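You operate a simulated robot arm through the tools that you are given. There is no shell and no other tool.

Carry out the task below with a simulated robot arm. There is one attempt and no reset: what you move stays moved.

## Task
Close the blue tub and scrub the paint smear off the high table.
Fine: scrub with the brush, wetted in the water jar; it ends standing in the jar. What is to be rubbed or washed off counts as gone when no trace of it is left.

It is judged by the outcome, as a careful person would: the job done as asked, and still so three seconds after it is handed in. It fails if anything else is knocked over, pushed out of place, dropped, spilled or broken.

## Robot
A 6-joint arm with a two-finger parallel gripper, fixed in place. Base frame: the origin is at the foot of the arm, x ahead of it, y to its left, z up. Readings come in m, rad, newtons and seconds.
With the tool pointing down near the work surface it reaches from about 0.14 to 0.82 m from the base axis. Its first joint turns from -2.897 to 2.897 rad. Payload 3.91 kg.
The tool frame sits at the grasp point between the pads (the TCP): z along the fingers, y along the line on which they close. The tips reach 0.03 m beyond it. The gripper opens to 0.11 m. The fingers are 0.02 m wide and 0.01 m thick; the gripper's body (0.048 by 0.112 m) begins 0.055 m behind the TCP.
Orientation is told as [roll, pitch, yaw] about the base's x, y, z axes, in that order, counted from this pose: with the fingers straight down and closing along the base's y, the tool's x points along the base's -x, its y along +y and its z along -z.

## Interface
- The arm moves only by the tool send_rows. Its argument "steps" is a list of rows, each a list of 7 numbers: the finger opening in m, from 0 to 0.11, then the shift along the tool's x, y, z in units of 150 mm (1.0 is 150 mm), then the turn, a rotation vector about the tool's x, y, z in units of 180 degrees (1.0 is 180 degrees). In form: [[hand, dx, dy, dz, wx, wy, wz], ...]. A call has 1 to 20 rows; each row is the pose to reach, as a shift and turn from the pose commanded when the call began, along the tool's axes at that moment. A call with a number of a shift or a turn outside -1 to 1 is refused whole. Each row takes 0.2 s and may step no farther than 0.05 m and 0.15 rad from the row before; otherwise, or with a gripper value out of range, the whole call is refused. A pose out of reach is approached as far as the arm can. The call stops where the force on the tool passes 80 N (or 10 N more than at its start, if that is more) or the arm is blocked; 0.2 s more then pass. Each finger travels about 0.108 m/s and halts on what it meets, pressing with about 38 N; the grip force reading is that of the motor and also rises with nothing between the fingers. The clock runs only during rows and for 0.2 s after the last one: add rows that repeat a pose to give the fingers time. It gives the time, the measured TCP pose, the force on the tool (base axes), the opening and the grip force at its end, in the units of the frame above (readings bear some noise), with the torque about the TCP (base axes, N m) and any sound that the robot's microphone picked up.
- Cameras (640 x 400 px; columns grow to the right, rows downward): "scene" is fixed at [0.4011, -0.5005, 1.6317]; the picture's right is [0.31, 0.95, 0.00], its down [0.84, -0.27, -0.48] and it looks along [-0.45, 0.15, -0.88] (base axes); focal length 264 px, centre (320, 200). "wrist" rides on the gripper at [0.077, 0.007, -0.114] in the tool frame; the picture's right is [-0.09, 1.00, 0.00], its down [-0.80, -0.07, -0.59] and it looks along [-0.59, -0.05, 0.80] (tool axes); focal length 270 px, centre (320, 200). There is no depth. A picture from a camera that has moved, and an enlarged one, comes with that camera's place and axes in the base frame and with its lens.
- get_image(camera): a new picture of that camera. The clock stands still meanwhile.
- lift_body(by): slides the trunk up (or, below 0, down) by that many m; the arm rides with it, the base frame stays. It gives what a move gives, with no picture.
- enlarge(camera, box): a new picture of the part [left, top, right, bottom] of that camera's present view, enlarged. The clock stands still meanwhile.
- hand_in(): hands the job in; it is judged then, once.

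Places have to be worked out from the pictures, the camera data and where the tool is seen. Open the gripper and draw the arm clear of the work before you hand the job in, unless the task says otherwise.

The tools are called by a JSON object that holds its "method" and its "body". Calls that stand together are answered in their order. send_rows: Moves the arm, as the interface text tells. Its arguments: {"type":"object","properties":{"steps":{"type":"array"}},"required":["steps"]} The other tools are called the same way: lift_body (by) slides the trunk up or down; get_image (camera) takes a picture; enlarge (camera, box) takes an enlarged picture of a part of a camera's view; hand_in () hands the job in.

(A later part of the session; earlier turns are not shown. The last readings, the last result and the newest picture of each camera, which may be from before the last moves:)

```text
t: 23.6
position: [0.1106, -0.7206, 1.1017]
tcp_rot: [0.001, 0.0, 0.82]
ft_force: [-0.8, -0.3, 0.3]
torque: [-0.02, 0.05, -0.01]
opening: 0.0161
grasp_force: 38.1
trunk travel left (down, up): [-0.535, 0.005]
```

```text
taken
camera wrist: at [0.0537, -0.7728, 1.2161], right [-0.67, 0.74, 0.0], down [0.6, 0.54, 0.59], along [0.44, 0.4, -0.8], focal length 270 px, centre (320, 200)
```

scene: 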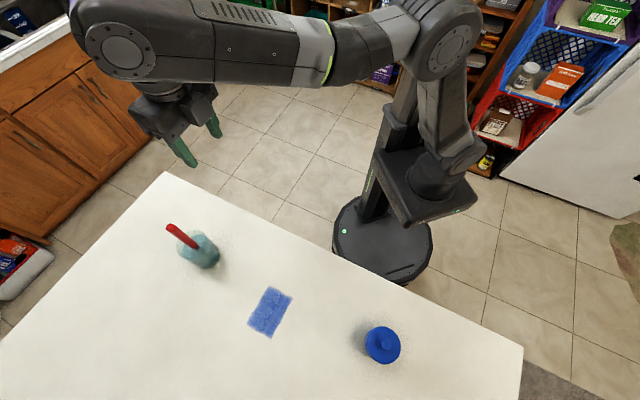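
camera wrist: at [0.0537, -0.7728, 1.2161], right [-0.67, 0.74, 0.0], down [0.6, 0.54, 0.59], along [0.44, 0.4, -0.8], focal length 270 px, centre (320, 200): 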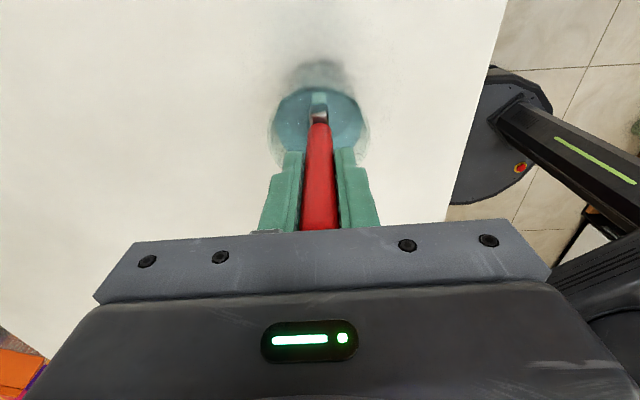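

The brush is gripped at 0.0161 m. I'll lift it straight up out of the jar, enough for the bristles to clear the rim.

{"method": "send_rows", "body": {"steps": [[0.0, 0, 0, -0.05, 0, 0, 0], [0.0, 0, 0, -0.15, 0, 0, 0], [0.0, 0, 0, -0.28, 0, 0, 0], [0.0, 0, 0, -0.42, 0, 0, 0], [0.0, 0, 0, -0.56, 0, 0, 0], [0.0, 0, 0, -0.68, 0, 0, 0], [0.0, 0, 0, -0.76, 0, 0, 0]]}}

{"method": "get_image", "body": {"camera": "wrist"}}

{"method": "enlarge", "body": {"camera": "scene", "box": [100, 160, 280, 280]}}

```text
t: 25.2
position: [0.112, -0.7226, 1.2156]
tcp_rot: [-0.002, 0.0, 0.82]
ft_force: [0.4, -1.0, -0.4]
torque: [0.0, 0.01, -0.01]
opening: 0.0163
grasp_force: 37.7
trunk travel left (down, up): [-0.535, 0.005]
```

```text
taken
camera wrist: at [0.0542, -0.7731, 1.3311], right [-0.67, 0.74, 0.0], down [0.6, 0.54, 0.59], along [0.44, 0.4, -0.8], focal length 270 px, centre (320, 200)
```

wrist: 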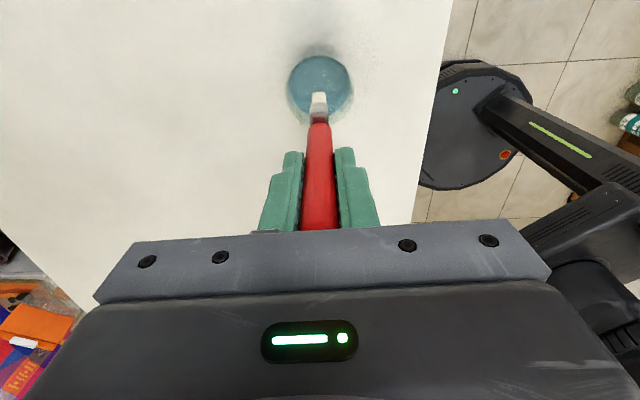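

```text
3.33 times, centred on (190, 220) of scene
camera zoom: at [0.4011, -0.5005, 1.6317], right [0.31, 0.95, 0.0], down [0.84, -0.27, -0.48], along [-0.45, 0.15, -0.88], focal length 880 px, centre (753, 133)
```

zoom: 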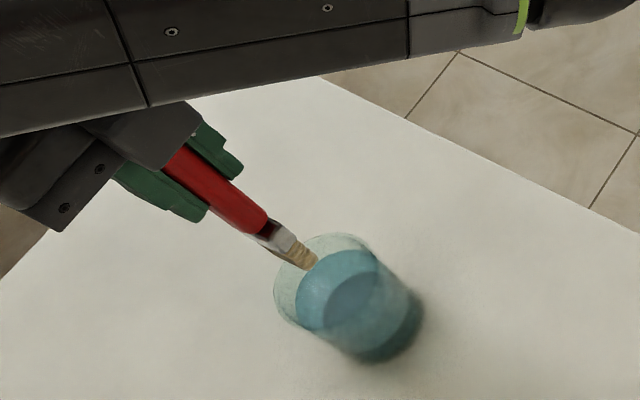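

The bristles are out and wet, about 0.15 m below the TCP and clear of the jar. I'll carry the brush over the table at this height toward the smear, centred near (0.297, -0.594).

{"method": "send_rows", "body": {"steps": [[0.0, -0.1, -0.02, 0, 0, 0, 0], [0.0, -0.3, -0.06, 0, 0, 0, 0], [0.0, -0.53, -0.11, 0, 0, 0, 0], [0.0, -0.76, -0.16, 0, 0, 0, 0], [0.0, -0.98, -0.21, 0, 0, 0, 0]]}}

{"method": "send_rows", "body": {"steps": [[0.0, -0.2, -0.045, 0.05, 0, 0, 0], [0.0, -0.4, -0.09, 0.15, 0, 0, 0], [0.0, -0.49, -0.107, 0.3, 0, 0, 0], [0.0, -0.49, -0.107, 0.43, 0, 0, 0]]}}

{"method": "get_image", "body": {"camera": "wrist"}}

{"method": "enlarge", "body": {"camera": "scene", "box": [200, 250, 340, 350]}}

```text
t: 26.4
position: [0.237, -0.6355, 1.2149]
tcp_rot: [0.0, 0.0, 0.82]
ft_force: [-0.3, -0.1, 0.0]
torque: [0.04, -0.02, -0.02]
opening: 0.0161
grasp_force: 38.4
trunk travel left (down, up): [-0.535, 0.005]
```

```text
t: 27.4
position: [0.2969, -0.5938, 1.1504]
tcp_rot: [0.0, 0.001, 0.819]
ft_force: [0.6, 0.0, 0.3]
torque: [-0.02, 0.03, 0.0]
opening: 0.0163
grasp_force: 38.2
trunk travel left (down, up): [-0.535, 0.005]
```

```text
taken
camera wrist: at [0.2397, -0.6453, 1.2657], right [-0.67, 0.74, 0.0], down [0.6, 0.54, 0.59], along [0.44, 0.4, -0.8], focal length 270 px, centre (320, 200)
```

wrist: 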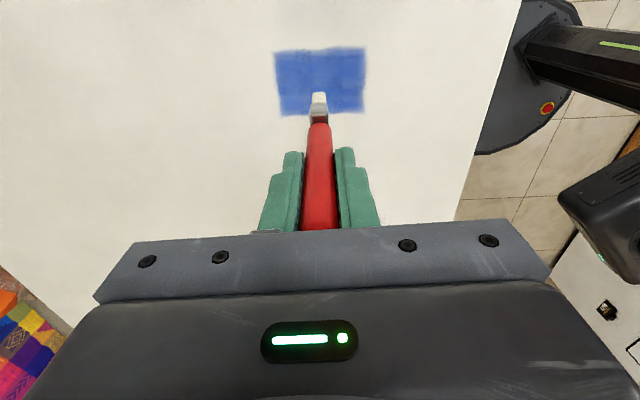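

```text
4.00 times, centred on (270, 300) of scene
camera zoom: at [0.4011, -0.5005, 1.6317], right [0.31, 0.95, 0.0], down [0.84, -0.27, -0.48], along [-0.45, 0.15, -0.88], focal length 1056 px, centre (520, -200)
```

zoom: 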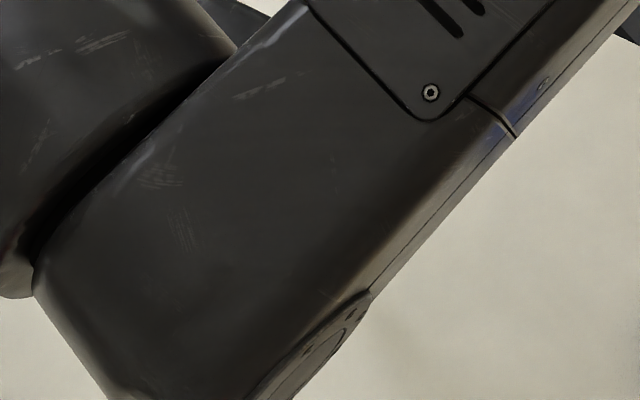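

The wrist view shows the smear squarely under the brush, with its long axis along the tool's y. I'll enlarge to see the bristle footprint against the smear.

{"method": "enlarge", "body": {"camera": "wrist", "box": [260, 35, 380, 135]}}

```text
4.00 times, centred on (320, 85) of wrist
camera zoom: at [0.2397, -0.6453, 1.2657], right [-0.67, 0.74, 0.0], down [0.6, 0.54, 0.59], along [0.44, 0.4, -0.8], focal length 1081 px, centre (320, 660)
```

zoom: 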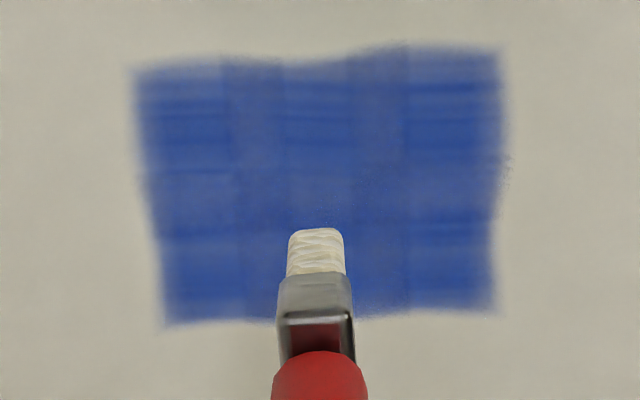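

The bristle tip is about 13 mm across in the sweep direction. I'll lower toward the surface in stages and read the force to find contact.

{"method": "send_rows", "body": {"steps": [[0.0, 0, 0, 0.1, 0, 0, 0], [0.0, 0, 0, 0.2, 0, 0, 0], [0.0, 0, 0, 0.27, 0, 0, 0]]}}

{"method": "send_rows", "body": {"steps": [[0.0, 0, 0, 0.02, 0, 0, 0], [0.0, 0, 0, 0.04, 0, 0, 0]]}}

{"method": "enlarge", "body": {"camera": "wrist", "box": [260, 35, 380, 135]}}

```text
t: 28.2
position: [0.2962, -0.5927, 1.1107]
tcp_rot: [0.0, 0.001, 0.819]
ft_force: [0.4, 0.5, -0.2]
torque: [-0.04, -0.02, 0.02]
opening: 0.0164
grasp_force: 38.1
trunk travel left (down, up): [-0.535, 0.005]
```

```text
t: 28.8
position: [0.2973, -0.5923, 1.1042]
tcp_rot: [0.0, 0.0, 0.82]
ft_force: [0.6, -0.4, -0.3]
torque: [-0.01, 0.01, 0.0]
opening: 0.0162
grasp_force: 37.6
trunk travel left (down, up): [-0.535, 0.005]
```

```text
4.00 times, centred on (320, 85) of wrist
camera zoom: at [0.2391, -0.6442, 1.2197], right [-0.67, 0.74, 0.0], down [0.6, 0.54, 0.59], along [0.44, 0.4, -0.8], focal length 1081 px, centre (320, 660)
```

zoom: 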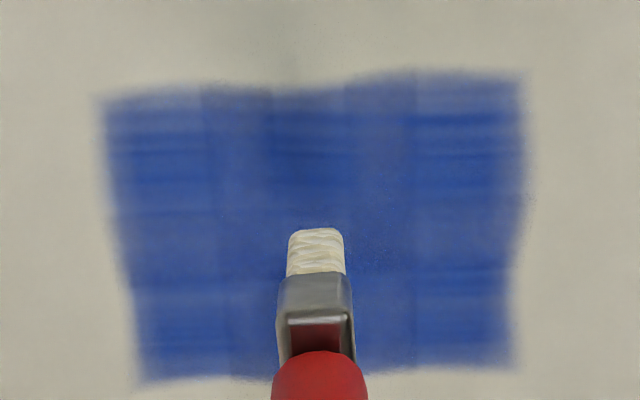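

No contact yet at 1.104. I'll keep lowering in 2–3 mm stages.

{"method": "send_rows", "body": {"steps": [[0.0, 0, 0, 0.017, 0, 0, 0], [0.0, 0, 0, 0.017, 0, 0, 0]]}}

{"method": "send_rows", "body": {"steps": [[0.0, 0, 0, 0.014, 0, 0, 0], [0.0, 0, 0, 0.014, 0, 0, 0]]}}

{"method": "send_rows", "body": {"steps": [[0.0, 0, 0, 0.014, 0, 0, 0], [0.0, 0, 0, 0.014, 0, 0, 0]]}}

```text
t: 29.4
position: [0.2969, -0.5917, 1.1021]
tcp_rot: [0.002, 0.0, 0.82]
ft_force: [-1.0, 0.2, -0.6]
torque: [0.0, 0.03, 0.0]
opening: 0.0164
grasp_force: 37.7
trunk travel left (down, up): [-0.535, 0.005]
```

```text
t: 30.0
position: [0.2963, -0.5931, 1.0996]
tcp_rot: [0.0, 0.0, 0.821]
ft_force: [0.0, 0.2, -0.9]
torque: [-0.06, 0.05, 0.02]
opening: 0.0162
grasp_force: 38.5
trunk travel left (down, up): [-0.535, 0.005]
```

```text
t: 30.6
position: [0.2972, -0.5913, 1.0979]
tcp_rot: [0.001, 0.0, 0.82]
ft_force: [0.8, 0.1, -0.5]
torque: [0.02, 0.0, -0.01]
opening: 0.0161
grasp_force: 37.8
trunk travel left (down, up): [-0.535, 0.005]
```

Still no contact at 1.098, so I'll continue in 2 mm steps.

{"method": "send_rows", "body": {"steps": [[0.0, 0, 0, 0.014, 0, 0, 0], [0.0, 0, 0, 0.014, 0, 0, 0]]}}

{"method": "send_rows", "body": {"steps": [[0.0, 0, 0, 0.014, 0, 0, 0], [0.0, 0, 0, 0.014, 0, 0, 0]]}}

{"method": "enlarge", "body": {"camera": "wrist", "box": [260, 35, 380, 135]}}

```text
t: 31.2
position: [0.2963, -0.5922, 1.0964]
tcp_rot: [0.0, 0.0, 0.82]
ft_force: [-0.3, -0.3, -0.7]
torque: [0.0, 0.02, 0.02]
opening: 0.0163
grasp_force: 37.9
trunk travel left (down, up): [-0.535, 0.005]
```

```text
t: 31.8
position: [0.2981, -0.5931, 1.0942]
tcp_rot: [0.001, 0.0, 0.821]
ft_force: [0.3, -0.2, 0.6]
torque: [0.02, 0.04, 0.01]
opening: 0.0162
grasp_force: 38.6
trunk travel left (down, up): [-0.535, 0.005]
```

```text
4.00 times, centred on (320, 85) of wrist
camera zoom: at [0.2393, -0.6444, 1.2086], right [-0.67, 0.74, 0.0], down [0.6, 0.54, 0.59], along [0.44, 0.4, -0.8], focal length 1081 px, centre (320, 660)
```

zoom: 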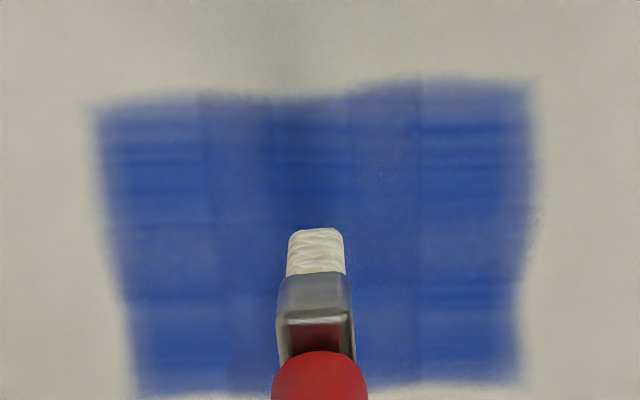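

No force yet at 1.094. I'll continue down in small steps.

{"method": "send_rows", "body": {"steps": [[0.0, 0, 0, 0.017, 0, 0, 0], [0.0, 0, 0, 0.017, 0, 0, 0]]}}

{"method": "send_rows", "body": {"steps": [[0.0, 0, 0, 0.017, 0, 0, 0], [0.0, 0, 0, 0.017, 0, 0, 0]]}}

{"method": "send_rows", "body": {"steps": [[0.0, 0, 0, 0.014, 0, 0, 0], [0.0, 0, 0, 0.014, 0, 0, 0]]}}

```text
t: 32.4
position: [0.2971, -0.5935, 1.0902]
tcp_rot: [-0.002, 0.0, 0.821]
ft_force: [0.6, -0.5, -0.9]
torque: [0.01, 0.0, 0.0]
opening: 0.0162
grasp_force: 37.6
trunk travel left (down, up): [-0.535, 0.005]
```

```text
t: 33.0
position: [0.2977, -0.5924, 1.0873]
tcp_rot: [0.001, 0.001, 0.82]
ft_force: [-0.5, -0.2, -1.2]
torque: [0.01, -0.02, -0.01]
opening: 0.0166
grasp_force: 38.2
trunk travel left (down, up): [-0.535, 0.005]
```

```text
t: 33.6
position: [0.2988, -0.5924, 1.0862]
tcp_rot: [0.001, 0.001, 0.821]
ft_force: [0.1, 0.6, 0.2]
torque: [0.02, 0.02, 0.0]
opening: 0.0168
grasp_force: 37.9
trunk travel left (down, up): [-0.535, 0.005]
```

I'll look again to judge how close the bristles are.

{"method": "enlarge", "body": {"camera": "wrist", "box": [290, 70, 350, 120]}}

{"method": "send_rows", "body": {"steps": [[0.0, 0, 0, 0.014, 0, 0, 0], [0.0, 0, 0, 0.014, 0, 0, 0]]}}

{"method": "send_rows", "body": {"steps": [[0.0, 0, 0, 0.014, 0, 0, 0], [0.0, 0, 0, 0.014, 0, 0, 0]]}}

```text
8.00 times, centred on (320, 95) of wrist
camera zoom: at [0.2399, -0.6437, 1.201], right [-0.67, 0.74, 0.0], down [0.6, 0.54, 0.59], along [0.44, 0.4, -0.8], focal length 2162 px, centre (320, 1040)
```

zoom: 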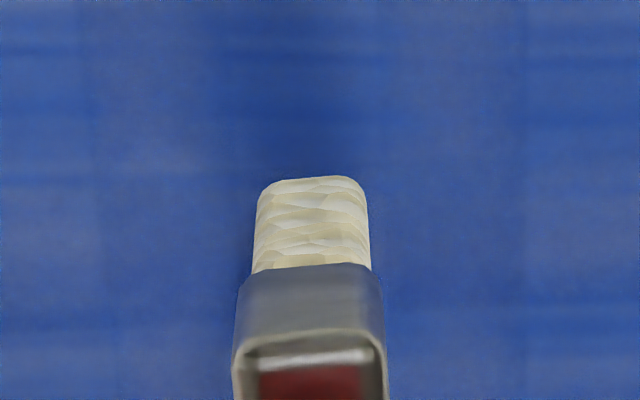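

```text
t: 34.2
position: [0.2976, -0.5932, 1.0848]
tcp_rot: [0.0, 0.0, 0.821]
ft_force: [-1.2, -0.4, -0.7]
torque: [0.03, 0.0, 0.02]
opening: 0.0161
grasp_force: 38.5
trunk travel left (down, up): [-0.535, 0.005]
```

```text
t: 34.8
position: [0.2958, -0.5936, 1.0813]
tcp_rot: [-0.001, 0.0, 0.82]
ft_force: [0.4, 0.6, -0.2]
torque: [0.01, -0.01, 0.01]
opening: 0.0164
grasp_force: 38.0
trunk travel left (down, up): [-0.535, 0.005]
```

Still free at 1.081. I'll keep on in 2 mm steps.

{"method": "send_rows", "body": {"steps": [[0.0, 0, 0, 0.014, 0, 0, 0], [0.0, 0, 0, 0.014, 0, 0, 0]]}}

{"method": "send_rows", "body": {"steps": [[0.0, 0, 0, 0.014, 0, 0, 0], [0.0, 0, 0, 0.014, 0, 0, 0]]}}

{"method": "send_rows", "body": {"steps": [[0.0, 0, 0, 0.014, 0, 0, 0], [0.0, 0, 0, 0.014, 0, 0, 0]]}}

```text
t: 35.4
position: [0.2967, -0.5941, 1.0799]
tcp_rot: [0.0, 0.001, 0.82]
ft_force: [-0.3, 0.1, 0.5]
torque: [0.01, 0.02, 0.01]
opening: 0.0162
grasp_force: 37.9
trunk travel left (down, up): [-0.535, 0.005]
```

```text
t: 36.0
position: [0.2974, -0.5925, 1.0775]
tcp_rot: [0.001, 0.001, 0.821]
ft_force: [0.6, 0.5, -0.5]
torque: [0.02, -0.02, 0.01]
opening: 0.0166
grasp_force: 37.9
trunk travel left (down, up): [-0.535, 0.005]
```

```text
t: 36.6
position: [0.2993, -0.5927, 1.0744]
tcp_rot: [0.001, 0.0, 0.82]
ft_force: [0.2, 0.2, -0.4]
torque: [0.02, 0.01, -0.01]
opening: 0.0162
grasp_force: 38.0
trunk travel left (down, up): [-0.535, 0.005]
```

Still no force at 1.075. I'll check the picture to confirm the brush isn't sliding in the grip.

{"method": "get_image", "body": {"camera": "wrist"}}

{"method": "enlarge", "body": {"camera": "wrist", "box": [260, 35, 380, 135]}}

```text
taken
camera wrist: at [0.2397, -0.6444, 1.1905], right [-0.67, 0.74, 0.0], down [0.6, 0.54, 0.59], along [0.44, 0.4, -0.8], focal length 270 px, centre (320, 200)
```

wrist: 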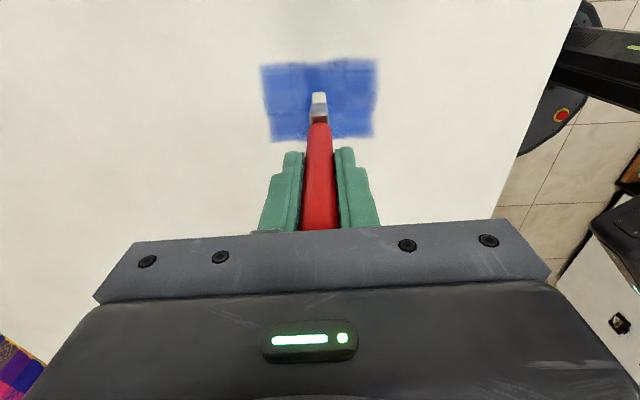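

```text
4.00 times, centred on (320, 85) of wrist
camera zoom: at [0.2397, -0.6444, 1.1905], right [-0.67, 0.74, 0.0], down [0.6, 0.54, 0.59], along [0.44, 0.4, -0.8], focal length 1081 px, centre (320, 660)
```

zoom: 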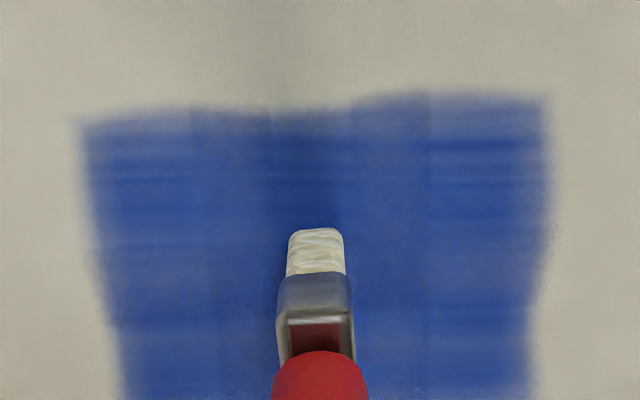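

The brush hasn't slipped. The growth of the smear in the image suggests the table may be as low as 0.925–0.94, so I'll keep lowering in small steps until I feel it.

{"method": "send_rows", "body": {"steps": [[0.0, 0, 0, 0.014, 0, 0, 0], [0.0, 0, 0, 0.014, 0, 0, 0]]}}

{"method": "send_rows", "body": {"steps": [[0.0, 0, 0, 0.014, 0, 0, 0], [0.0, 0, 0, 0.014, 0, 0, 0]]}}

{"method": "send_rows", "body": {"steps": [[0.0, 0, 0, 0.014, 0, 0, 0], [0.0, 0, 0, 0.014, 0, 0, 0]]}}

{"method": "send_rows", "body": {"steps": [[0.0, 0, 0, 0.014, 0, 0, 0], [0.0, 0, 0, 0.014, 0, 0, 0]]}}

```text
t: 37.2
position: [0.2974, -0.5925, 1.0735]
tcp_rot: [-0.001, 0.0, 0.821]
ft_force: [0.6, 0.0, -0.8]
torque: [-0.02, 0.0, 0.0]
opening: 0.0164
grasp_force: 37.5
trunk travel left (down, up): [-0.535, 0.005]
```

```text
t: 37.8
position: [0.2975, -0.5921, 1.0711]
tcp_rot: [0.001, 0.001, 0.819]
ft_force: [0.1, 0.2, -0.4]
torque: [-0.04, 0.0, -0.01]
opening: 0.0164
grasp_force: 37.4
trunk travel left (down, up): [-0.535, 0.005]
```

```text
t: 38.4
position: [0.297, -0.5926, 1.0708]
tcp_rot: [-0.004, 0.003, 0.822]
ft_force: [-0.6, 0.6, 12.6]
torque: [0.02, 0.02, 0.0]
opening: 0.0163
grasp_force: 37.8
trunk travel left (down, up): [-0.535, 0.005]
```

```text
t: 39.0
position: [0.2971, -0.5918, 1.07]
tcp_rot: [-0.005, 0.002, 0.82]
ft_force: [-0.4, -2.4, 29.0]
torque: [-0.08, -0.09, -0.01]
opening: 0.0164
grasp_force: 37.5
trunk travel left (down, up): [-0.535, 0.005]
```

Contact is at a commanded TCP of about 1.0717, and the force is now 29 N, rising about 8 N per mm. I'll ease up by 2.4 mm to about 10 N and make one trial stroke through the centre of the smear along the tool's y.

{"method": "send_rows", "body": {"steps": [[0.0, 0, 0, -0.016, 0, 0, 0], [0.0, 0, 0.15, -0.016, 0, 0, 0], [0.0, 0, 0.3, -0.016, 0, 0, 0], [0.0, 0, 0.38, -0.016, 0, 0, 0], [0.0, 0, 0.2, -0.016, 0, 0, 0], [0.0, 0, 0, -0.016, 0, 0, 0], [0.0, 0, -0.2, -0.016, 0, 0, 0], [0.0, 0, -0.38, -0.016, 0, 0, 0], [0.0, 0, -0.2, -0.016, 0, 0, 0], [0.0, 0, 0, -0.016, 0, 0, 0]]}}

{"method": "get_image", "body": {"camera": "wrist"}}

{"method": "enlarge", "body": {"camera": "wrist", "box": [250, 45, 390, 150]}}

```text
t: 41.2
position: [0.2969, -0.5938, 1.0707]
tcp_rot: [-0.005, 0.001, 0.821]
ft_force: [5.0, -2.4, 26.2]
torque: [-0.23, -0.62, -0.02]
opening: 0.0168
grasp_force: 37.7
trunk travel left (down, up): [-0.535, 0.005]
```

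```text
taken
camera wrist: at [0.2388, -0.644, 1.1856], right [-0.67, 0.74, 0.0], down [0.6, 0.54, 0.59], along [0.44, 0.39, -0.8], focal length 270 px, centre (320, 200)
```

wrist: 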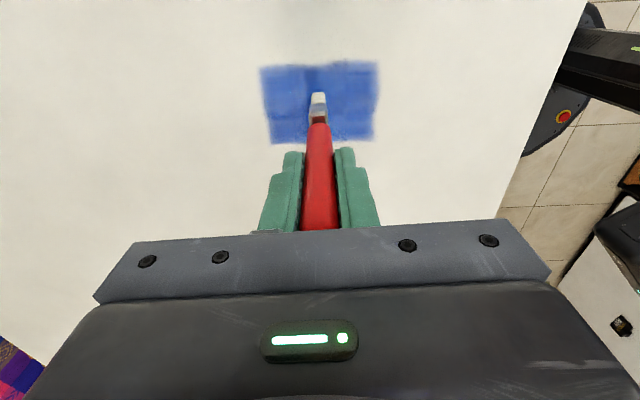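

```text
3.81 times, centred on (320, 98) of wrist
camera zoom: at [0.2388, -0.644, 1.1856], right [-0.67, 0.74, 0.0], down [0.6, 0.54, 0.59], along [0.44, 0.39, -0.8], focal length 1030 px, centre (320, 590)
```

zoom: 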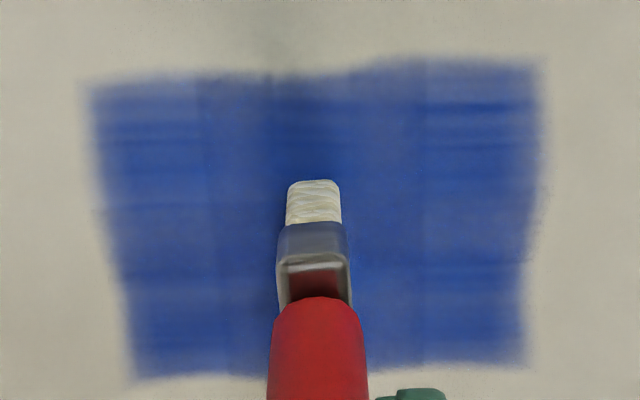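

The force is still 26 N after the stroke, and the torque fits the bristle tip bearing on the table 0.13 m below the TCP. No fading shows yet, so I'll ease up a little and see how force and height relate.

{"method": "send_rows", "body": {"steps": [[0.0, 0, 0, -0.01, 0, 0, 0], [0.0, 0, 0, -0.01, 0, 0, 0]]}}

```text
t: 41.8
position: [0.2958, -0.5914, 1.0704]
tcp_rot: [-0.001, 0.001, 0.821]
ft_force: [3.6, -2.4, 14.5]
torque: [-0.37, -0.58, 0.0]
opening: 0.0163
grasp_force: 37.8
trunk travel left (down, up): [-0.535, 0.005]
```

That relation is consistent at 7.8 N per mm, so I'm now at about 14 N. I'll run several strokes along the centre line and then look at the surface.

{"method": "send_rows", "body": {"steps": [[0.0, 0, 0.15, 0, 0, 0, 0], [0.0, 0, 0.3, 0, 0, 0, 0], [0.0, 0, 0.38, 0, 0, 0, 0], [0.0, 0, 0.2, 0, 0, 0, 0], [0.0, 0, 0, 0, 0, 0, 0], [0.0, 0, -0.2, 0, 0, 0, 0], [0.0, 0, -0.38, 0, 0, 0, 0], [0.0, 0, -0.2, 0, 0, 0, 0], [0.0, 0, 0, 0, 0, 0, 0], [0.0, 0, 0.2, 0, 0, 0, 0], [0.0, 0, 0.38, 0, 0, 0, 0], [0.0, 0, 0.2, 0, 0, 0, 0], [0.0, 0, 0, 0, 0, 0, 0], [0.0, 0, -0.2, 0, 0, 0, 0], [0.0, 0, -0.38, 0, 0, 0, 0]]}}

{"method": "enlarge", "body": {"camera": "wrist", "box": [250, 45, 440, 150]}}

```text
t: 45.0
position: [0.3387, -0.6323, 1.0713]
tcp_rot: [0.0, 0.001, 0.821]
ft_force: [-0.5, -0.7, -0.7]
torque: [0.03, 0.01, 0.0]
opening: 0.0164
grasp_force: 37.8
trunk travel left (down, up): [-0.535, 0.005]
```

```text
3.37 times, centred on (345, 98) of wrist
camera zoom: at [0.2816, -0.684, 1.1868], right [-0.67, 0.74, 0.0], down [0.6, 0.54, 0.59], along [0.44, 0.4, -0.8], focal length 910 px, centre (236, 545)
```

zoom: 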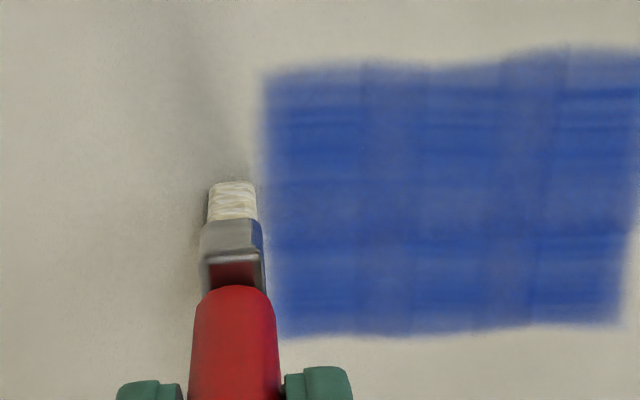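

Force has dropped to zero at this end of the stroke, and the smear looks unchanged. I'll check the contact height here, just off the smear's edge.

{"method": "send_rows", "body": {"steps": [[0.0, 0, 0, 0.01, 0, 0, 0], [0.0, 0, 0, 0.01, 0, 0, 0]]}}

{"method": "send_rows", "body": {"steps": [[0.0, 0, 0, 0.01, 0, 0, 0], [0.0, 0, 0, 0.01, 0, 0, 0]]}}

```text
t: 45.6
position: [0.3378, -0.632, 1.07]
tcp_rot: [0.001, -0.001, 0.82]
ft_force: [-0.5, 0.4, 1.0]
torque: [0.01, 0.02, 0.0]
opening: 0.0163
grasp_force: 37.6
trunk travel left (down, up): [-0.535, 0.005]
```

```text
t: 46.2
position: [0.3371, -0.6314, 1.0699]
tcp_rot: [-0.002, 0.002, 0.82]
ft_force: [0.9, -0.3, 11.2]
torque: [-0.01, -0.17, -0.01]
opening: 0.0164
grasp_force: 38.3
trunk travel left (down, up): [-0.535, 0.005]
```

Contact here needs about 1.6 mm more commanded depth, so much of the last pass may have had no pressure. I'm at 11 N now and will make one slower stroke across, then look.

{"method": "send_rows", "body": {"steps": [[0.0, 0, 0.067, 0, 0, 0, 0], [0.0, 0, 0.133, 0, 0, 0, 0], [0.0, 0, 0.2, 0, 0, 0, 0], [0.0, 0, 0.267, 0, 0, 0, 0], [0.0, 0, 0.333, 0, 0, 0, 0], [0.0, 0, 0.4, 0, 0, 0, 0], [0.0, 0, 0.467, 0, 0, 0, 0], [0.0, 0, 0.533, 0, 0, 0, 0], [0.0, 0, 0.6, 0, 0, 0, 0], [0.0, 0, 0.667, 0, 0, 0, 0], [0.0, 0, 0.733, 0, 0, 0, 0], [0.0, 0, 0.78, 0, 0, 0, 0]]}}

{"method": "enlarge", "body": {"camera": "wrist", "box": [190, 45, 390, 160]}}

```text
t: 48.8
position: [0.254, -0.5507, 1.0712]
tcp_rot: [-0.002, 0.002, 0.82]
ft_force: [7.5, -7.3, 30.6]
torque: [-0.81, -0.94, -0.01]
opening: 0.0161
grasp_force: 38.1
trunk travel left (down, up): [-0.535, 0.005]
```

```text
3.20 times, centred on (290, 102) of wrist
camera zoom: at [0.1957, -0.6025, 1.1852], right [-0.67, 0.74, 0.0], down [0.6, 0.54, 0.59], along [0.44, 0.39, -0.81], focal length 865 px, centre (416, 512)
```

zoom: 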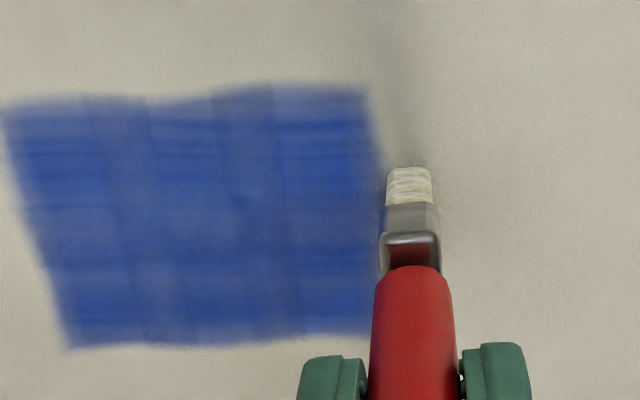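

Even a slow stroke at 11–30 N leaves no mark on the paint, so the bristles probably aren't effectively wet any more. I'll lift, go back to the jar, dip the brush properly, and return promptly.

{"method": "send_rows", "body": {"steps": [[0.0, 0, 0, -0.2, 0, 0, 0], [0.0, 0, 0, -0.5, 0, 0, 0], [0.0, 0, 0, -0.8, 0, 0, 0], [0.0, 0, 0, -0.95, 0, 0, 0], [0.0, 0.25, -0.02, -0.95, 0, 0, 0], [0.0, 0.55, -0.04, -0.95, 0, 0, 0], [0.0, 0.8, -0.05, -0.95, 0, 0, 0]]}}

{"method": "enlarge", "body": {"camera": "scene", "box": [150, 200, 310, 350]}}

{"method": "get_image", "body": {"camera": "wrist"}}

```text
t: 50.4
position: [0.1779, -0.6448, 1.2097]
tcp_rot: [-0.001, 0.001, 0.82]
ft_force: [-0.5, 0.6, 0.0]
torque: [0.0, 0.0, 0.0]
opening: 0.0163
grasp_force: 38.5
trunk travel left (down, up): [-0.535, 0.005]
```

```text
2.67 times, centred on (230, 275) of scene
camera zoom: at [0.4011, -0.5005, 1.6317], right [0.31, 0.95, 0.0], down [0.84, -0.27, -0.48], along [-0.45, 0.15, -0.88], focal length 704 px, centre (560, 0)
```

zoom: 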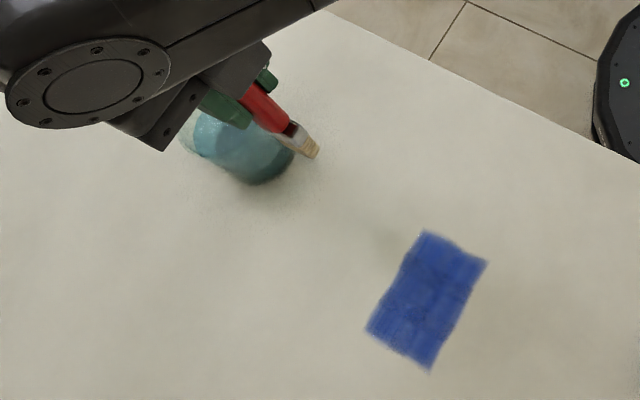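

```text
taken
camera wrist: at [0.1197, -0.6966, 1.3249], right [-0.67, 0.74, 0.0], down [0.6, 0.54, 0.6], along [0.44, 0.4, -0.8], focal length 270 px, centre (320, 200)
```

wrist: 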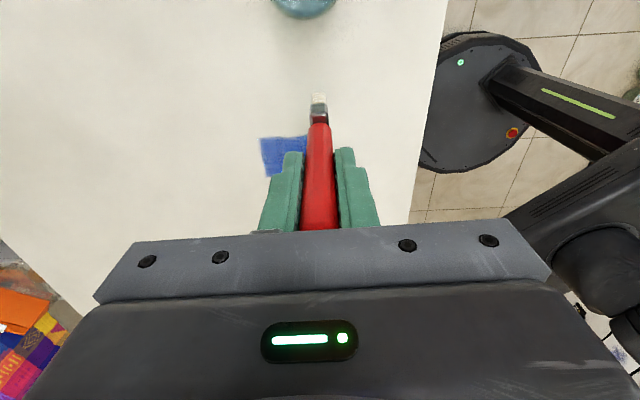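

The smear is unchanged so far. I'll zoom in on the bristles and the smear before dipping, for comparison.

{"method": "enlarge", "body": {"camera": "scene", "box": [205, 220, 245, 250]}}

{"method": "enlarge", "body": {"camera": "scene", "box": [230, 270, 310, 350]}}

{"method": "send_rows", "body": {"steps": [[0.0, 0.2, -0.01, 0, 0, 0, 0], [0.0, 0.4, -0.02, 0, 0, 0, 0], [0.0, 0.6, -0.03, 0, 0, 0, 0], [0.0, 0.673, -0.03, 0, 0, 0, 0]]}}

{"method": "get_image", "body": {"camera": "wrist"}}

```text
13.33 times, centred on (225, 235) of scene
camera zoom: at [0.4011, -0.5005, 1.6317], right [0.31, 0.95, 0.0], down [0.84, -0.27, -0.48], along [-0.45, 0.15, -0.88], focal length 3520 px, centre (1587, -267)
```

zoom: 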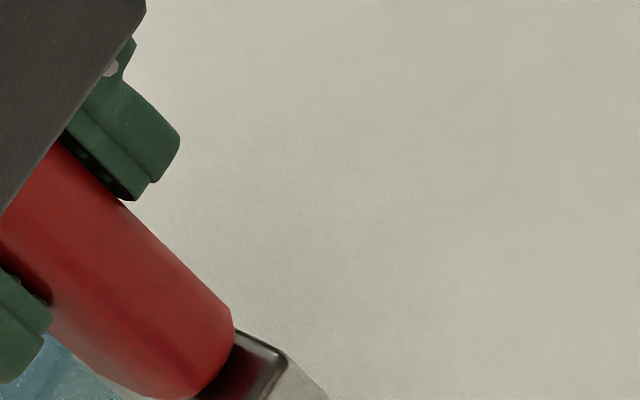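

```text
5.00 times, centred on (270, 310) of scene
camera zoom: at [0.4011, -0.5005, 1.6317], right [0.31, 0.95, 0.0], down [0.84, -0.27, -0.48], along [-0.45, 0.15, -0.88], focal length 1320 px, centre (570, -350)
```

zoom: 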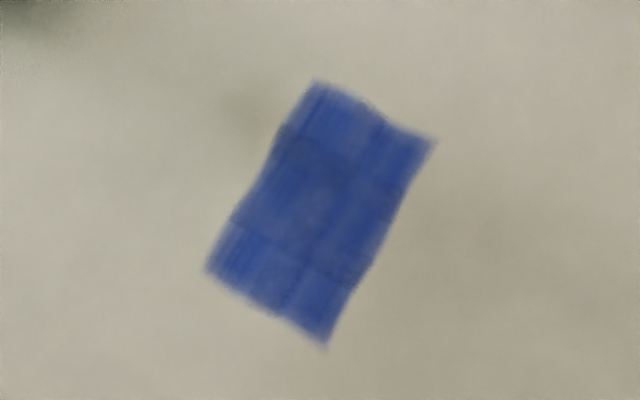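

```text
t: 51.4
position: [0.1104, -0.7217, 1.2101]
tcp_rot: [0.0, 0.0, 0.82]
ft_force: [0.2, 0.4, 0.3]
torque: [0.0, 0.01, 0.0]
opening: 0.0166
grasp_force: 38.1
trunk travel left (down, up): [-0.535, 0.005]
```

```text
taken
camera wrist: at [0.053, -0.7732, 1.3252], right [-0.67, 0.74, 0.0], down [0.6, 0.54, 0.59], along [0.44, 0.4, -0.8], focal length 270 px, centre (320, 200)
```

wrist: 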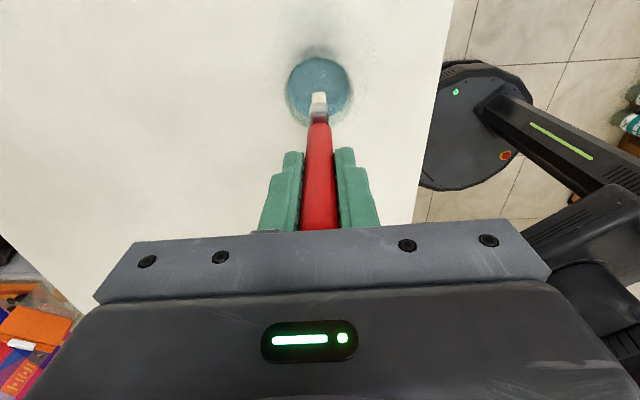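

The brush is back over the jar in the same place it came out. I'll lower it into the water to the original depth.

{"method": "send_rows", "body": {"steps": [[0.0, 0, 0, 0.15, 0, 0, 0], [0.0, 0, 0, 0.32, 0, 0, 0], [0.0, 0, 0, 0.5, 0, 0, 0], [0.0, 0, 0, 0.65, 0, 0, 0], [0.0, 0, 0, 0.72, 0, 0, 0], [0.0, 0, 0, 0.72, 0, 0, 0]]}}

{"method": "enlarge", "body": {"camera": "scene", "box": [150, 200, 250, 280]}}

{"method": "enlarge", "body": {"camera": "wrist", "box": [260, 50, 380, 150]}}

```text
t: 52.8
position: [0.1111, -0.7212, 1.1033]
tcp_rot: [0.0, -0.001, 0.82]
ft_force: [0.9, -0.4, 0.2]
torque: [0.0, -0.01, 0.02]
opening: 0.0163
grasp_force: 37.9
trunk travel left (down, up): [-0.535, 0.005]
```

```text
5.00 times, centred on (200, 240) of scene
camera zoom: at [0.4011, -0.5005, 1.6317], right [0.31, 0.95, 0.0], down [0.84, -0.27, -0.48], along [-0.45, 0.15, -0.88], focal length 1320 px, centre (920, 0)
```

zoom: 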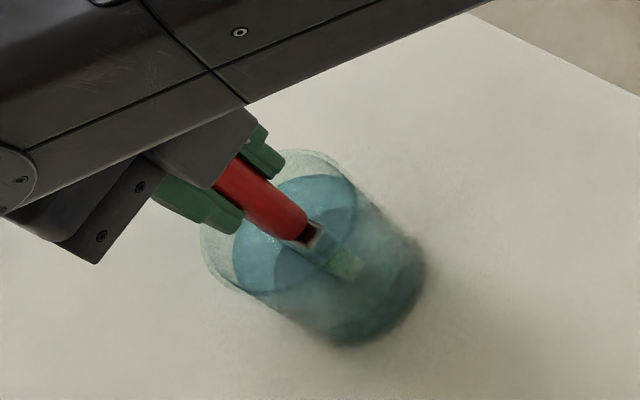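

```text
4.00 times, centred on (320, 100) of wrist
camera zoom: at [0.0539, -0.7726, 1.2179], right [-0.67, 0.74, 0.0], down [0.6, 0.54, 0.59], along [0.44, 0.4, -0.8], focal length 1081 px, centre (320, 600)
```

zoom: 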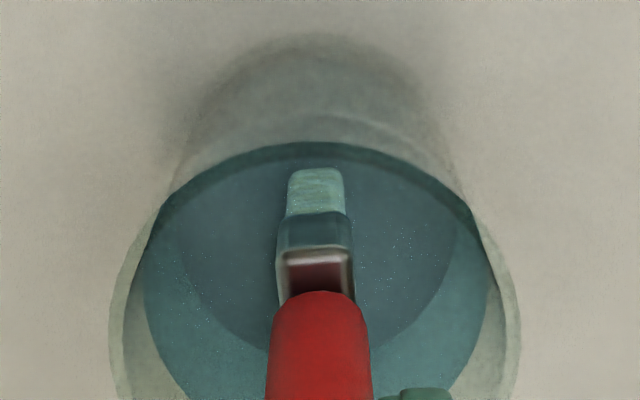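

The bristles are fully under water, with no contact force. I'll lift straight out and head back to the smear without delay, arriving just off its left edge at a pressing height of about 15–20 N.

{"method": "send_rows", "body": {"steps": [[0.0, 0, 0, -0.2, 0, 0, 0], [0.0, 0, 0, -0.45, 0, 0, 0], [0.0, 0, 0, -0.68, 0, 0, 0], [0.0, 0, 0, -0.73, 0, 0, 0], [0.0, -0.25, -0.12, -0.73, 0, 0, 0], [0.0, -0.5, -0.25, -0.73, 0, 0, 0], [0.0, -0.75, -0.38, -0.73, 0, 0, 0], [0.0, -0.98, -0.5, -0.73, 0, 0, 0]]}}

{"method": "send_rows", "body": {"steps": [[0.0, -0.2, -0.08, 0.1, 0, 0, 0], [0.0, -0.4, -0.16, 0.25, 0, 0, 0], [0.0, -0.498, -0.198, 0.5, 0, 0, 0], [0.0, -0.498, -0.198, 0.75, 0, 0, 0], [0.0, -0.498, -0.198, 0.92, 0, 0, 0], [0.0, -0.498, -0.198, 0.954, 0, 0, 0]]}}

{"method": "send_rows", "body": {"steps": [[0.0, 0, 0.1, 0, 0, 0, 0], [0.0, 0, 0.2, 0, 0, 0, 0], [0.0, 0, 0.3, 0, 0, 0, 0], [0.0, 0, 0.4, 0, 0, 0, 0], [0.0, 0, 0.5, 0, 0, 0, 0], [0.0, 0, 0.6, 0, 0, 0, 0], [0.0, 0, 0.7, 0, 0, 0, 0], [0.0, 0, 0.78, 0, 0, 0, 0]]}}

{"method": "enlarge", "body": {"camera": "wrist", "box": [190, 45, 390, 160]}}

```text
t: 54.6
position: [0.2673, -0.6645, 1.2115]
tcp_rot: [0.0, 0.001, 0.819]
ft_force: [-0.2, 0.0, -1.0]
torque: [0.0, 0.01, 0.01]
opening: 0.0163
grasp_force: 38.0
trunk travel left (down, up): [-0.535, 0.005]
```

```text
t: 56.0
position: [0.341, -0.6306, 1.0695]
tcp_rot: [-0.001, 0.002, 0.82]
ft_force: [-0.2, 1.8, 6.6]
torque: [0.08, -0.1, -0.02]
opening: 0.0162
grasp_force: 38.4
trunk travel left (down, up): [-0.535, 0.005]
```

```text
t: 57.8
position: [0.2537, -0.5511, 1.0693]
tcp_rot: [0.0, 0.0, 0.821]
ft_force: [2.9, -1.8, 15.7]
torque: [-0.23, -0.31, -0.01]
opening: 0.0166
grasp_force: 38.1
trunk travel left (down, up): [-0.535, 0.005]
```

```text
3.20 times, centred on (290, 102) of wrist
camera zoom: at [0.1954, -0.6012, 1.1851], right [-0.67, 0.74, 0.0], down [0.6, 0.54, 0.59], along [0.44, 0.4, -0.8], focal length 865 px, centre (416, 512)
```

zoom: 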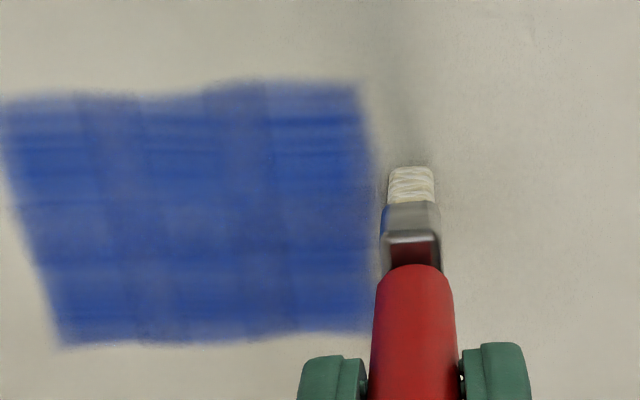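

There may be slight fading along the middle band. I'll run several back-and-forth strokes on this line at the same pressure and compare.

{"method": "send_rows", "body": {"steps": [[0.0, 0, -0.2, 0.003, 0, 0, 0], [0.0, 0, -0.4, 0.006, 0, 0, 0], [0.0, 0, -0.6, 0.008, 0, 0, 0], [0.0, 0, -0.78, 0.01, 0, 0, 0], [0.0, 0, -0.6, 0.005, 0, 0, 0], [0.0, 0, -0.4, 0.003, 0, 0, 0], [0.0, 0, -0.2, 0.0, 0, 0, 0], [0.0, 0, 0, 0.0, 0, 0, 0], [0.0, 0, -0.2, 0.003, 0, 0, 0], [0.0, 0, -0.4, 0.006, 0, 0, 0], [0.0, 0, -0.6, 0.008, 0, 0, 0], [0.0, 0, -0.78, 0.01, 0, 0, 0], [0.0, 0, -0.6, 0.005, 0, 0, 0], [0.0, 0, -0.4, 0.003, 0, 0, 0], [0.0, 0, -0.2, 0.0, 0, 0, 0], [0.0, 0, 0, 0.0, 0, 0, 0]]}}

{"method": "enlarge", "body": {"camera": "wrist", "box": [190, 45, 390, 160]}}

```text
t: 61.2
position: [0.2534, -0.5498, 1.0682]
tcp_rot: [-0.003, 0.0, 0.822]
ft_force: [2.9, -1.9, 23.7]
torque: [-0.24, -0.35, -0.04]
opening: 0.0165
grasp_force: 37.7
trunk travel left (down, up): [-0.535, 0.005]
```

```text
3.20 times, centred on (290, 102) of wrist
camera zoom: at [0.1951, -0.6008, 1.1847], right [-0.67, 0.74, 0.0], down [0.6, 0.54, 0.59], along [0.44, 0.4, -0.8], focal length 865 px, centre (416, 512)
```

zoom: 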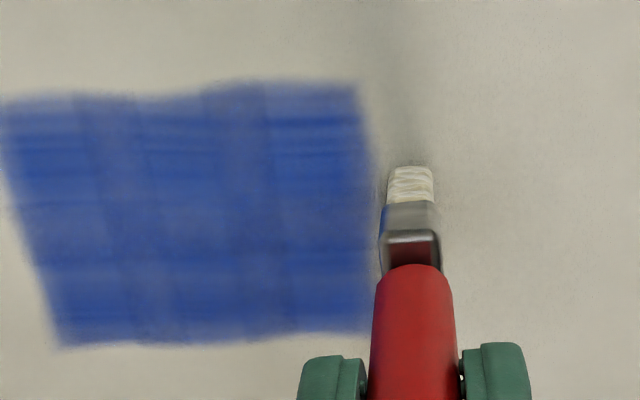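

Nothing is obvious from this angle. I'll lift to the exact pose I photographed before scrubbing and compare the smear directly.

{"method": "send_rows", "body": {"steps": [[0.0, 0, 0, -0.1, 0, 0, 0], [0.0, 0, -0.2, -0.3, 0, 0, 0], [0.0, 0, -0.39, -0.45, 0, 0, 0], [0.0, 0, -0.39, -0.545, 0, 0, 0]]}}

{"method": "enlarge", "body": {"camera": "wrist", "box": [260, 35, 380, 135]}}

```text
t: 62.2
position: [0.297, -0.5905, 1.1511]
tcp_rot: [0.001, -0.001, 0.821]
ft_force: [0.7, 0.6, -0.9]
torque: [-0.01, 0.01, -0.01]
opening: 0.0166
grasp_force: 38.4
trunk travel left (down, up): [-0.535, 0.005]
```

```text
4.00 times, centred on (320, 85) of wrist
camera zoom: at [0.2391, -0.6416, 1.2663], right [-0.67, 0.74, 0.0], down [0.6, 0.54, 0.59], along [0.44, 0.4, -0.8], focal length 1081 px, centre (320, 660)
```

zoom: 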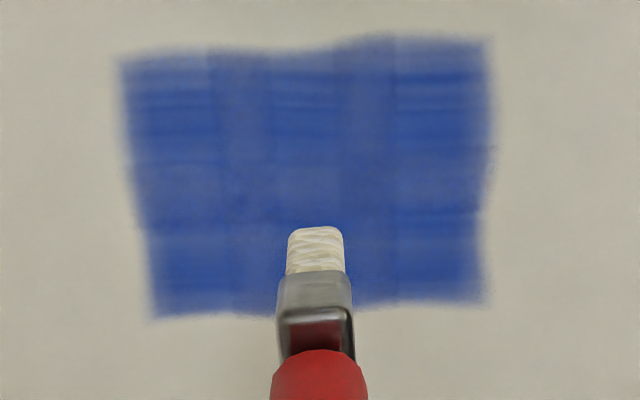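

Compared with the earlier picture from this same pose, the band the brush passed over looks slightly paler. It may simply need many more strokes. I'll go back down and run a long set on that band.

{"method": "send_rows", "body": {"steps": [[0.0, 0, 0, 0.2, 0, 0, 0], [0.0, 0, 0, 0.4, 0, 0, 0], [0.0, 0, 0, 0.53, 0, 0, 0], [0.0, 0, 0, 0.552, 0, 0, 0]]}}

{"method": "send_rows", "body": {"steps": [[0.0, 0, 0.2, 0, 0, 0, 0], [0.0, 0, 0.38, 0, 0, 0, 0], [0.0, 0, 0.2, 0, 0, 0, 0], [0.0, 0, 0, 0, 0, 0, 0], [0.0, 0, -0.2, 0.005, 0, 0, 0], [0.0, 0, -0.38, 0.008, 0, 0, 0], [0.0, 0, -0.2, 0.003, 0, 0, 0], [0.0, 0, 0, 0, 0, 0, 0], [0.0, 0, 0.2, 0, 0, 0, 0], [0.0, 0, 0.38, 0, 0, 0, 0], [0.0, 0, 0.2, 0, 0, 0, 0], [0.0, 0, 0, 0, 0, 0, 0], [0.0, 0, -0.2, 0.005, 0, 0, 0], [0.0, 0, -0.38, 0.008, 0, 0, 0], [0.0, 0, -0.2, 0.003, 0, 0, 0], [0.0, 0, 0, 0, 0, 0, 0], [0.0, 0, 0.2, 0, 0, 0, 0], [0.0, 0, 0.38, 0, 0, 0, 0]]}}

{"method": "enlarge", "body": {"camera": "wrist", "box": [190, 45, 390, 160]}}

```text
t: 63.2
position: [0.2959, -0.5907, 1.0694]
tcp_rot: [-0.001, 0.002, 0.821]
ft_force: [1.6, -1.3, 5.9]
torque: [-0.1, 0.01, -0.02]
opening: 0.0162
grasp_force: 38.2
trunk travel left (down, up): [-0.535, 0.005]
```

```text
t: 67.0
position: [0.2529, -0.5505, 1.0681]
tcp_rot: [-0.002, 0.003, 0.82]
ft_force: [3.1, -2.5, 24.8]
torque: [-0.37, -0.52, 0.0]
opening: 0.0163
grasp_force: 38.1
trunk travel left (down, up): [-0.535, 0.005]
```

```text
3.20 times, centred on (290, 102) of wrist
camera zoom: at [0.1954, -0.6019, 1.1844], right [-0.67, 0.74, 0.0], down [0.6, 0.54, 0.59], along [0.44, 0.4, -0.8], focal length 865 px, centre (416, 512)
```

zoom: 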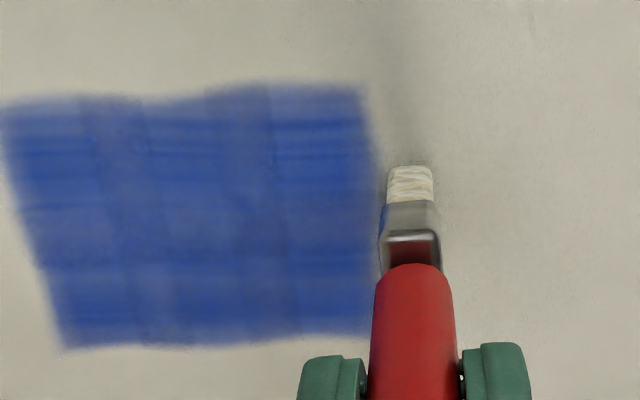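

Still little visible change. I'll zoom hard into the path the brush has travelled, looking for any partial fading.

{"method": "enlarge", "body": {"camera": "wrist", "box": [225, 70, 315, 130]}}

{"method": "enlarge", "body": {"camera": "wrist", "box": [300, 80, 340, 110]}}

```text
6.67 times, centred on (270, 100) of wrist
camera zoom: at [0.1954, -0.6019, 1.1844], right [-0.67, 0.74, 0.0], down [0.6, 0.54, 0.59], along [0.44, 0.4, -0.8], focal length 1802 px, centre (653, 867)
```

zoom: 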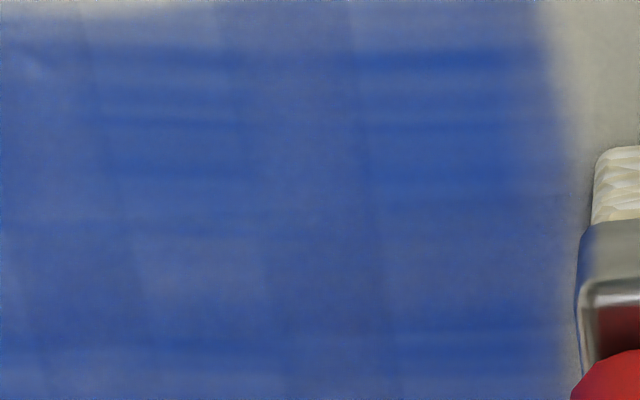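

```text
13.33 times, centred on (320, 95) of wrist
camera zoom: at [0.1954, -0.6019, 1.1844], right [-0.67, 0.74, 0.0], down [0.6, 0.54, 0.59], along [0.44, 0.4, -0.8], focal length 3604 px, centre (320, 1600)
```

zoom: 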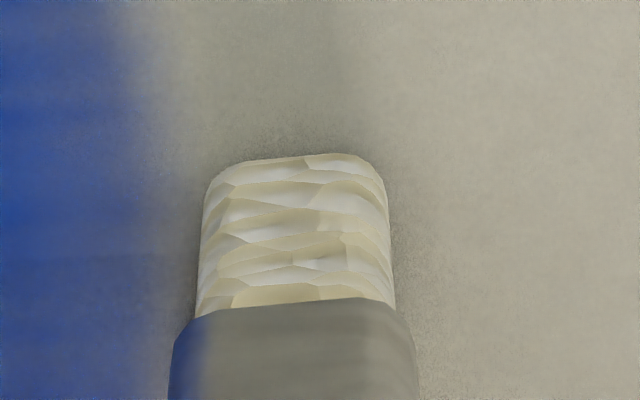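

The band under the brush's path looks a little greyer than the paint above it, so removal may just be slow. To learn the rate I'll scrub one small area near the right edge with many short strokes at about 20 N.

{"method": "send_rows", "body": {"steps": [[0.0, 0, -0.2, 0.002, 0, 0, 0], [0.0, 0, 0, 0, 0, 0, 0], [0.0, 0, -0.2, 0.002, 0, 0, 0], [0.0, 0, 0, 0, 0, 0, 0], [0.0, 0, -0.2, 0.002, 0, 0, 0], [0.0, 0, 0, 0, 0, 0, 0], [0.0, 0, -0.2, 0.002, 0, 0, 0], [0.0, 0, 0, 0, 0, 0, 0], [0.0, 0, -0.2, 0.002, 0, 0, 0], [0.0, 0, 0, 0, 0, 0, 0], [0.0, 0, -0.2, 0.002, 0, 0, 0], [0.0, 0, 0, 0, 0, 0, 0], [0.0, 0, -0.2, 0.002, 0, 0, 0], [0.0, 0, 0, 0, 0, 0, 0], [0.0, 0, -0.2, 0.002, 0, 0, 0], [0.0, 0, 0, 0, 0, 0, 0], [0.0, 0, -0.2, 0.002, 0, 0, 0], [0.0, 0, 0, 0, 0, 0, 0], [0.0, 0, -0.2, 0.002, 0, 0, 0], [0.0, 0, 0, 0, 0, 0, 0]]}}

{"method": "enlarge", "body": {"camera": "wrist", "box": [225, 70, 315, 130]}}

{"method": "enlarge", "body": {"camera": "wrist", "box": [190, 45, 390, 160]}}

```text
t: 71.2
position: [0.2555, -0.5502, 1.0683]
tcp_rot: [0.002, -0.002, 0.819]
ft_force: [0.6, -0.2, -0.9]
torque: [-0.04, -0.01, 0.01]
opening: 0.016
grasp_force: 37.6
trunk travel left (down, up): [-0.535, 0.005]
```

```text
6.67 times, centred on (270, 100) of wrist
camera zoom: at [0.1975, -0.602, 1.1833], right [-0.67, 0.74, 0.0], down [0.6, 0.54, 0.6], along [0.44, 0.4, -0.8], focal length 1802 px, centre (653, 867)
```

zoom: 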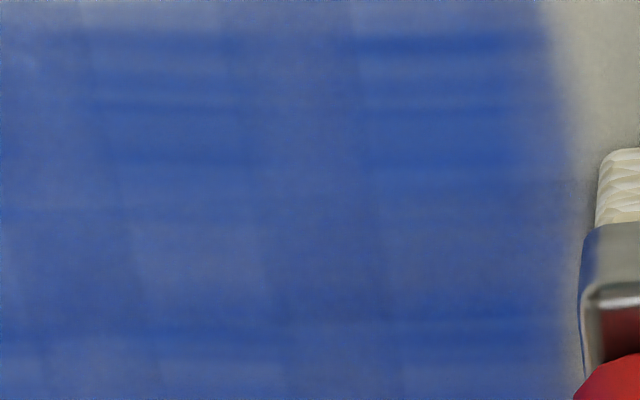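

```text
3.20 times, centred on (290, 102) of wrist
camera zoom: at [0.1975, -0.602, 1.1833], right [-0.67, 0.74, 0.0], down [0.6, 0.54, 0.6], along [0.44, 0.4, -0.8], focal length 865 px, centre (416, 512)
```

zoom: 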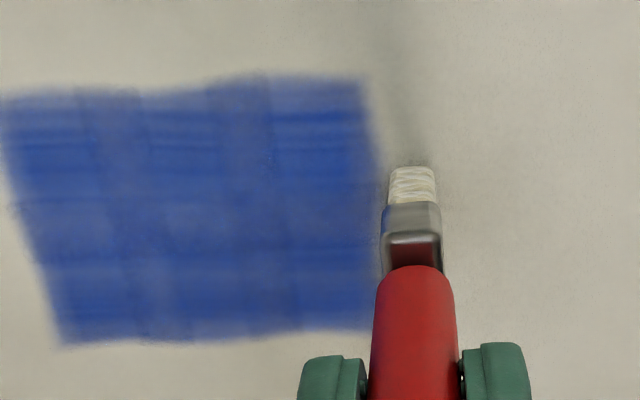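

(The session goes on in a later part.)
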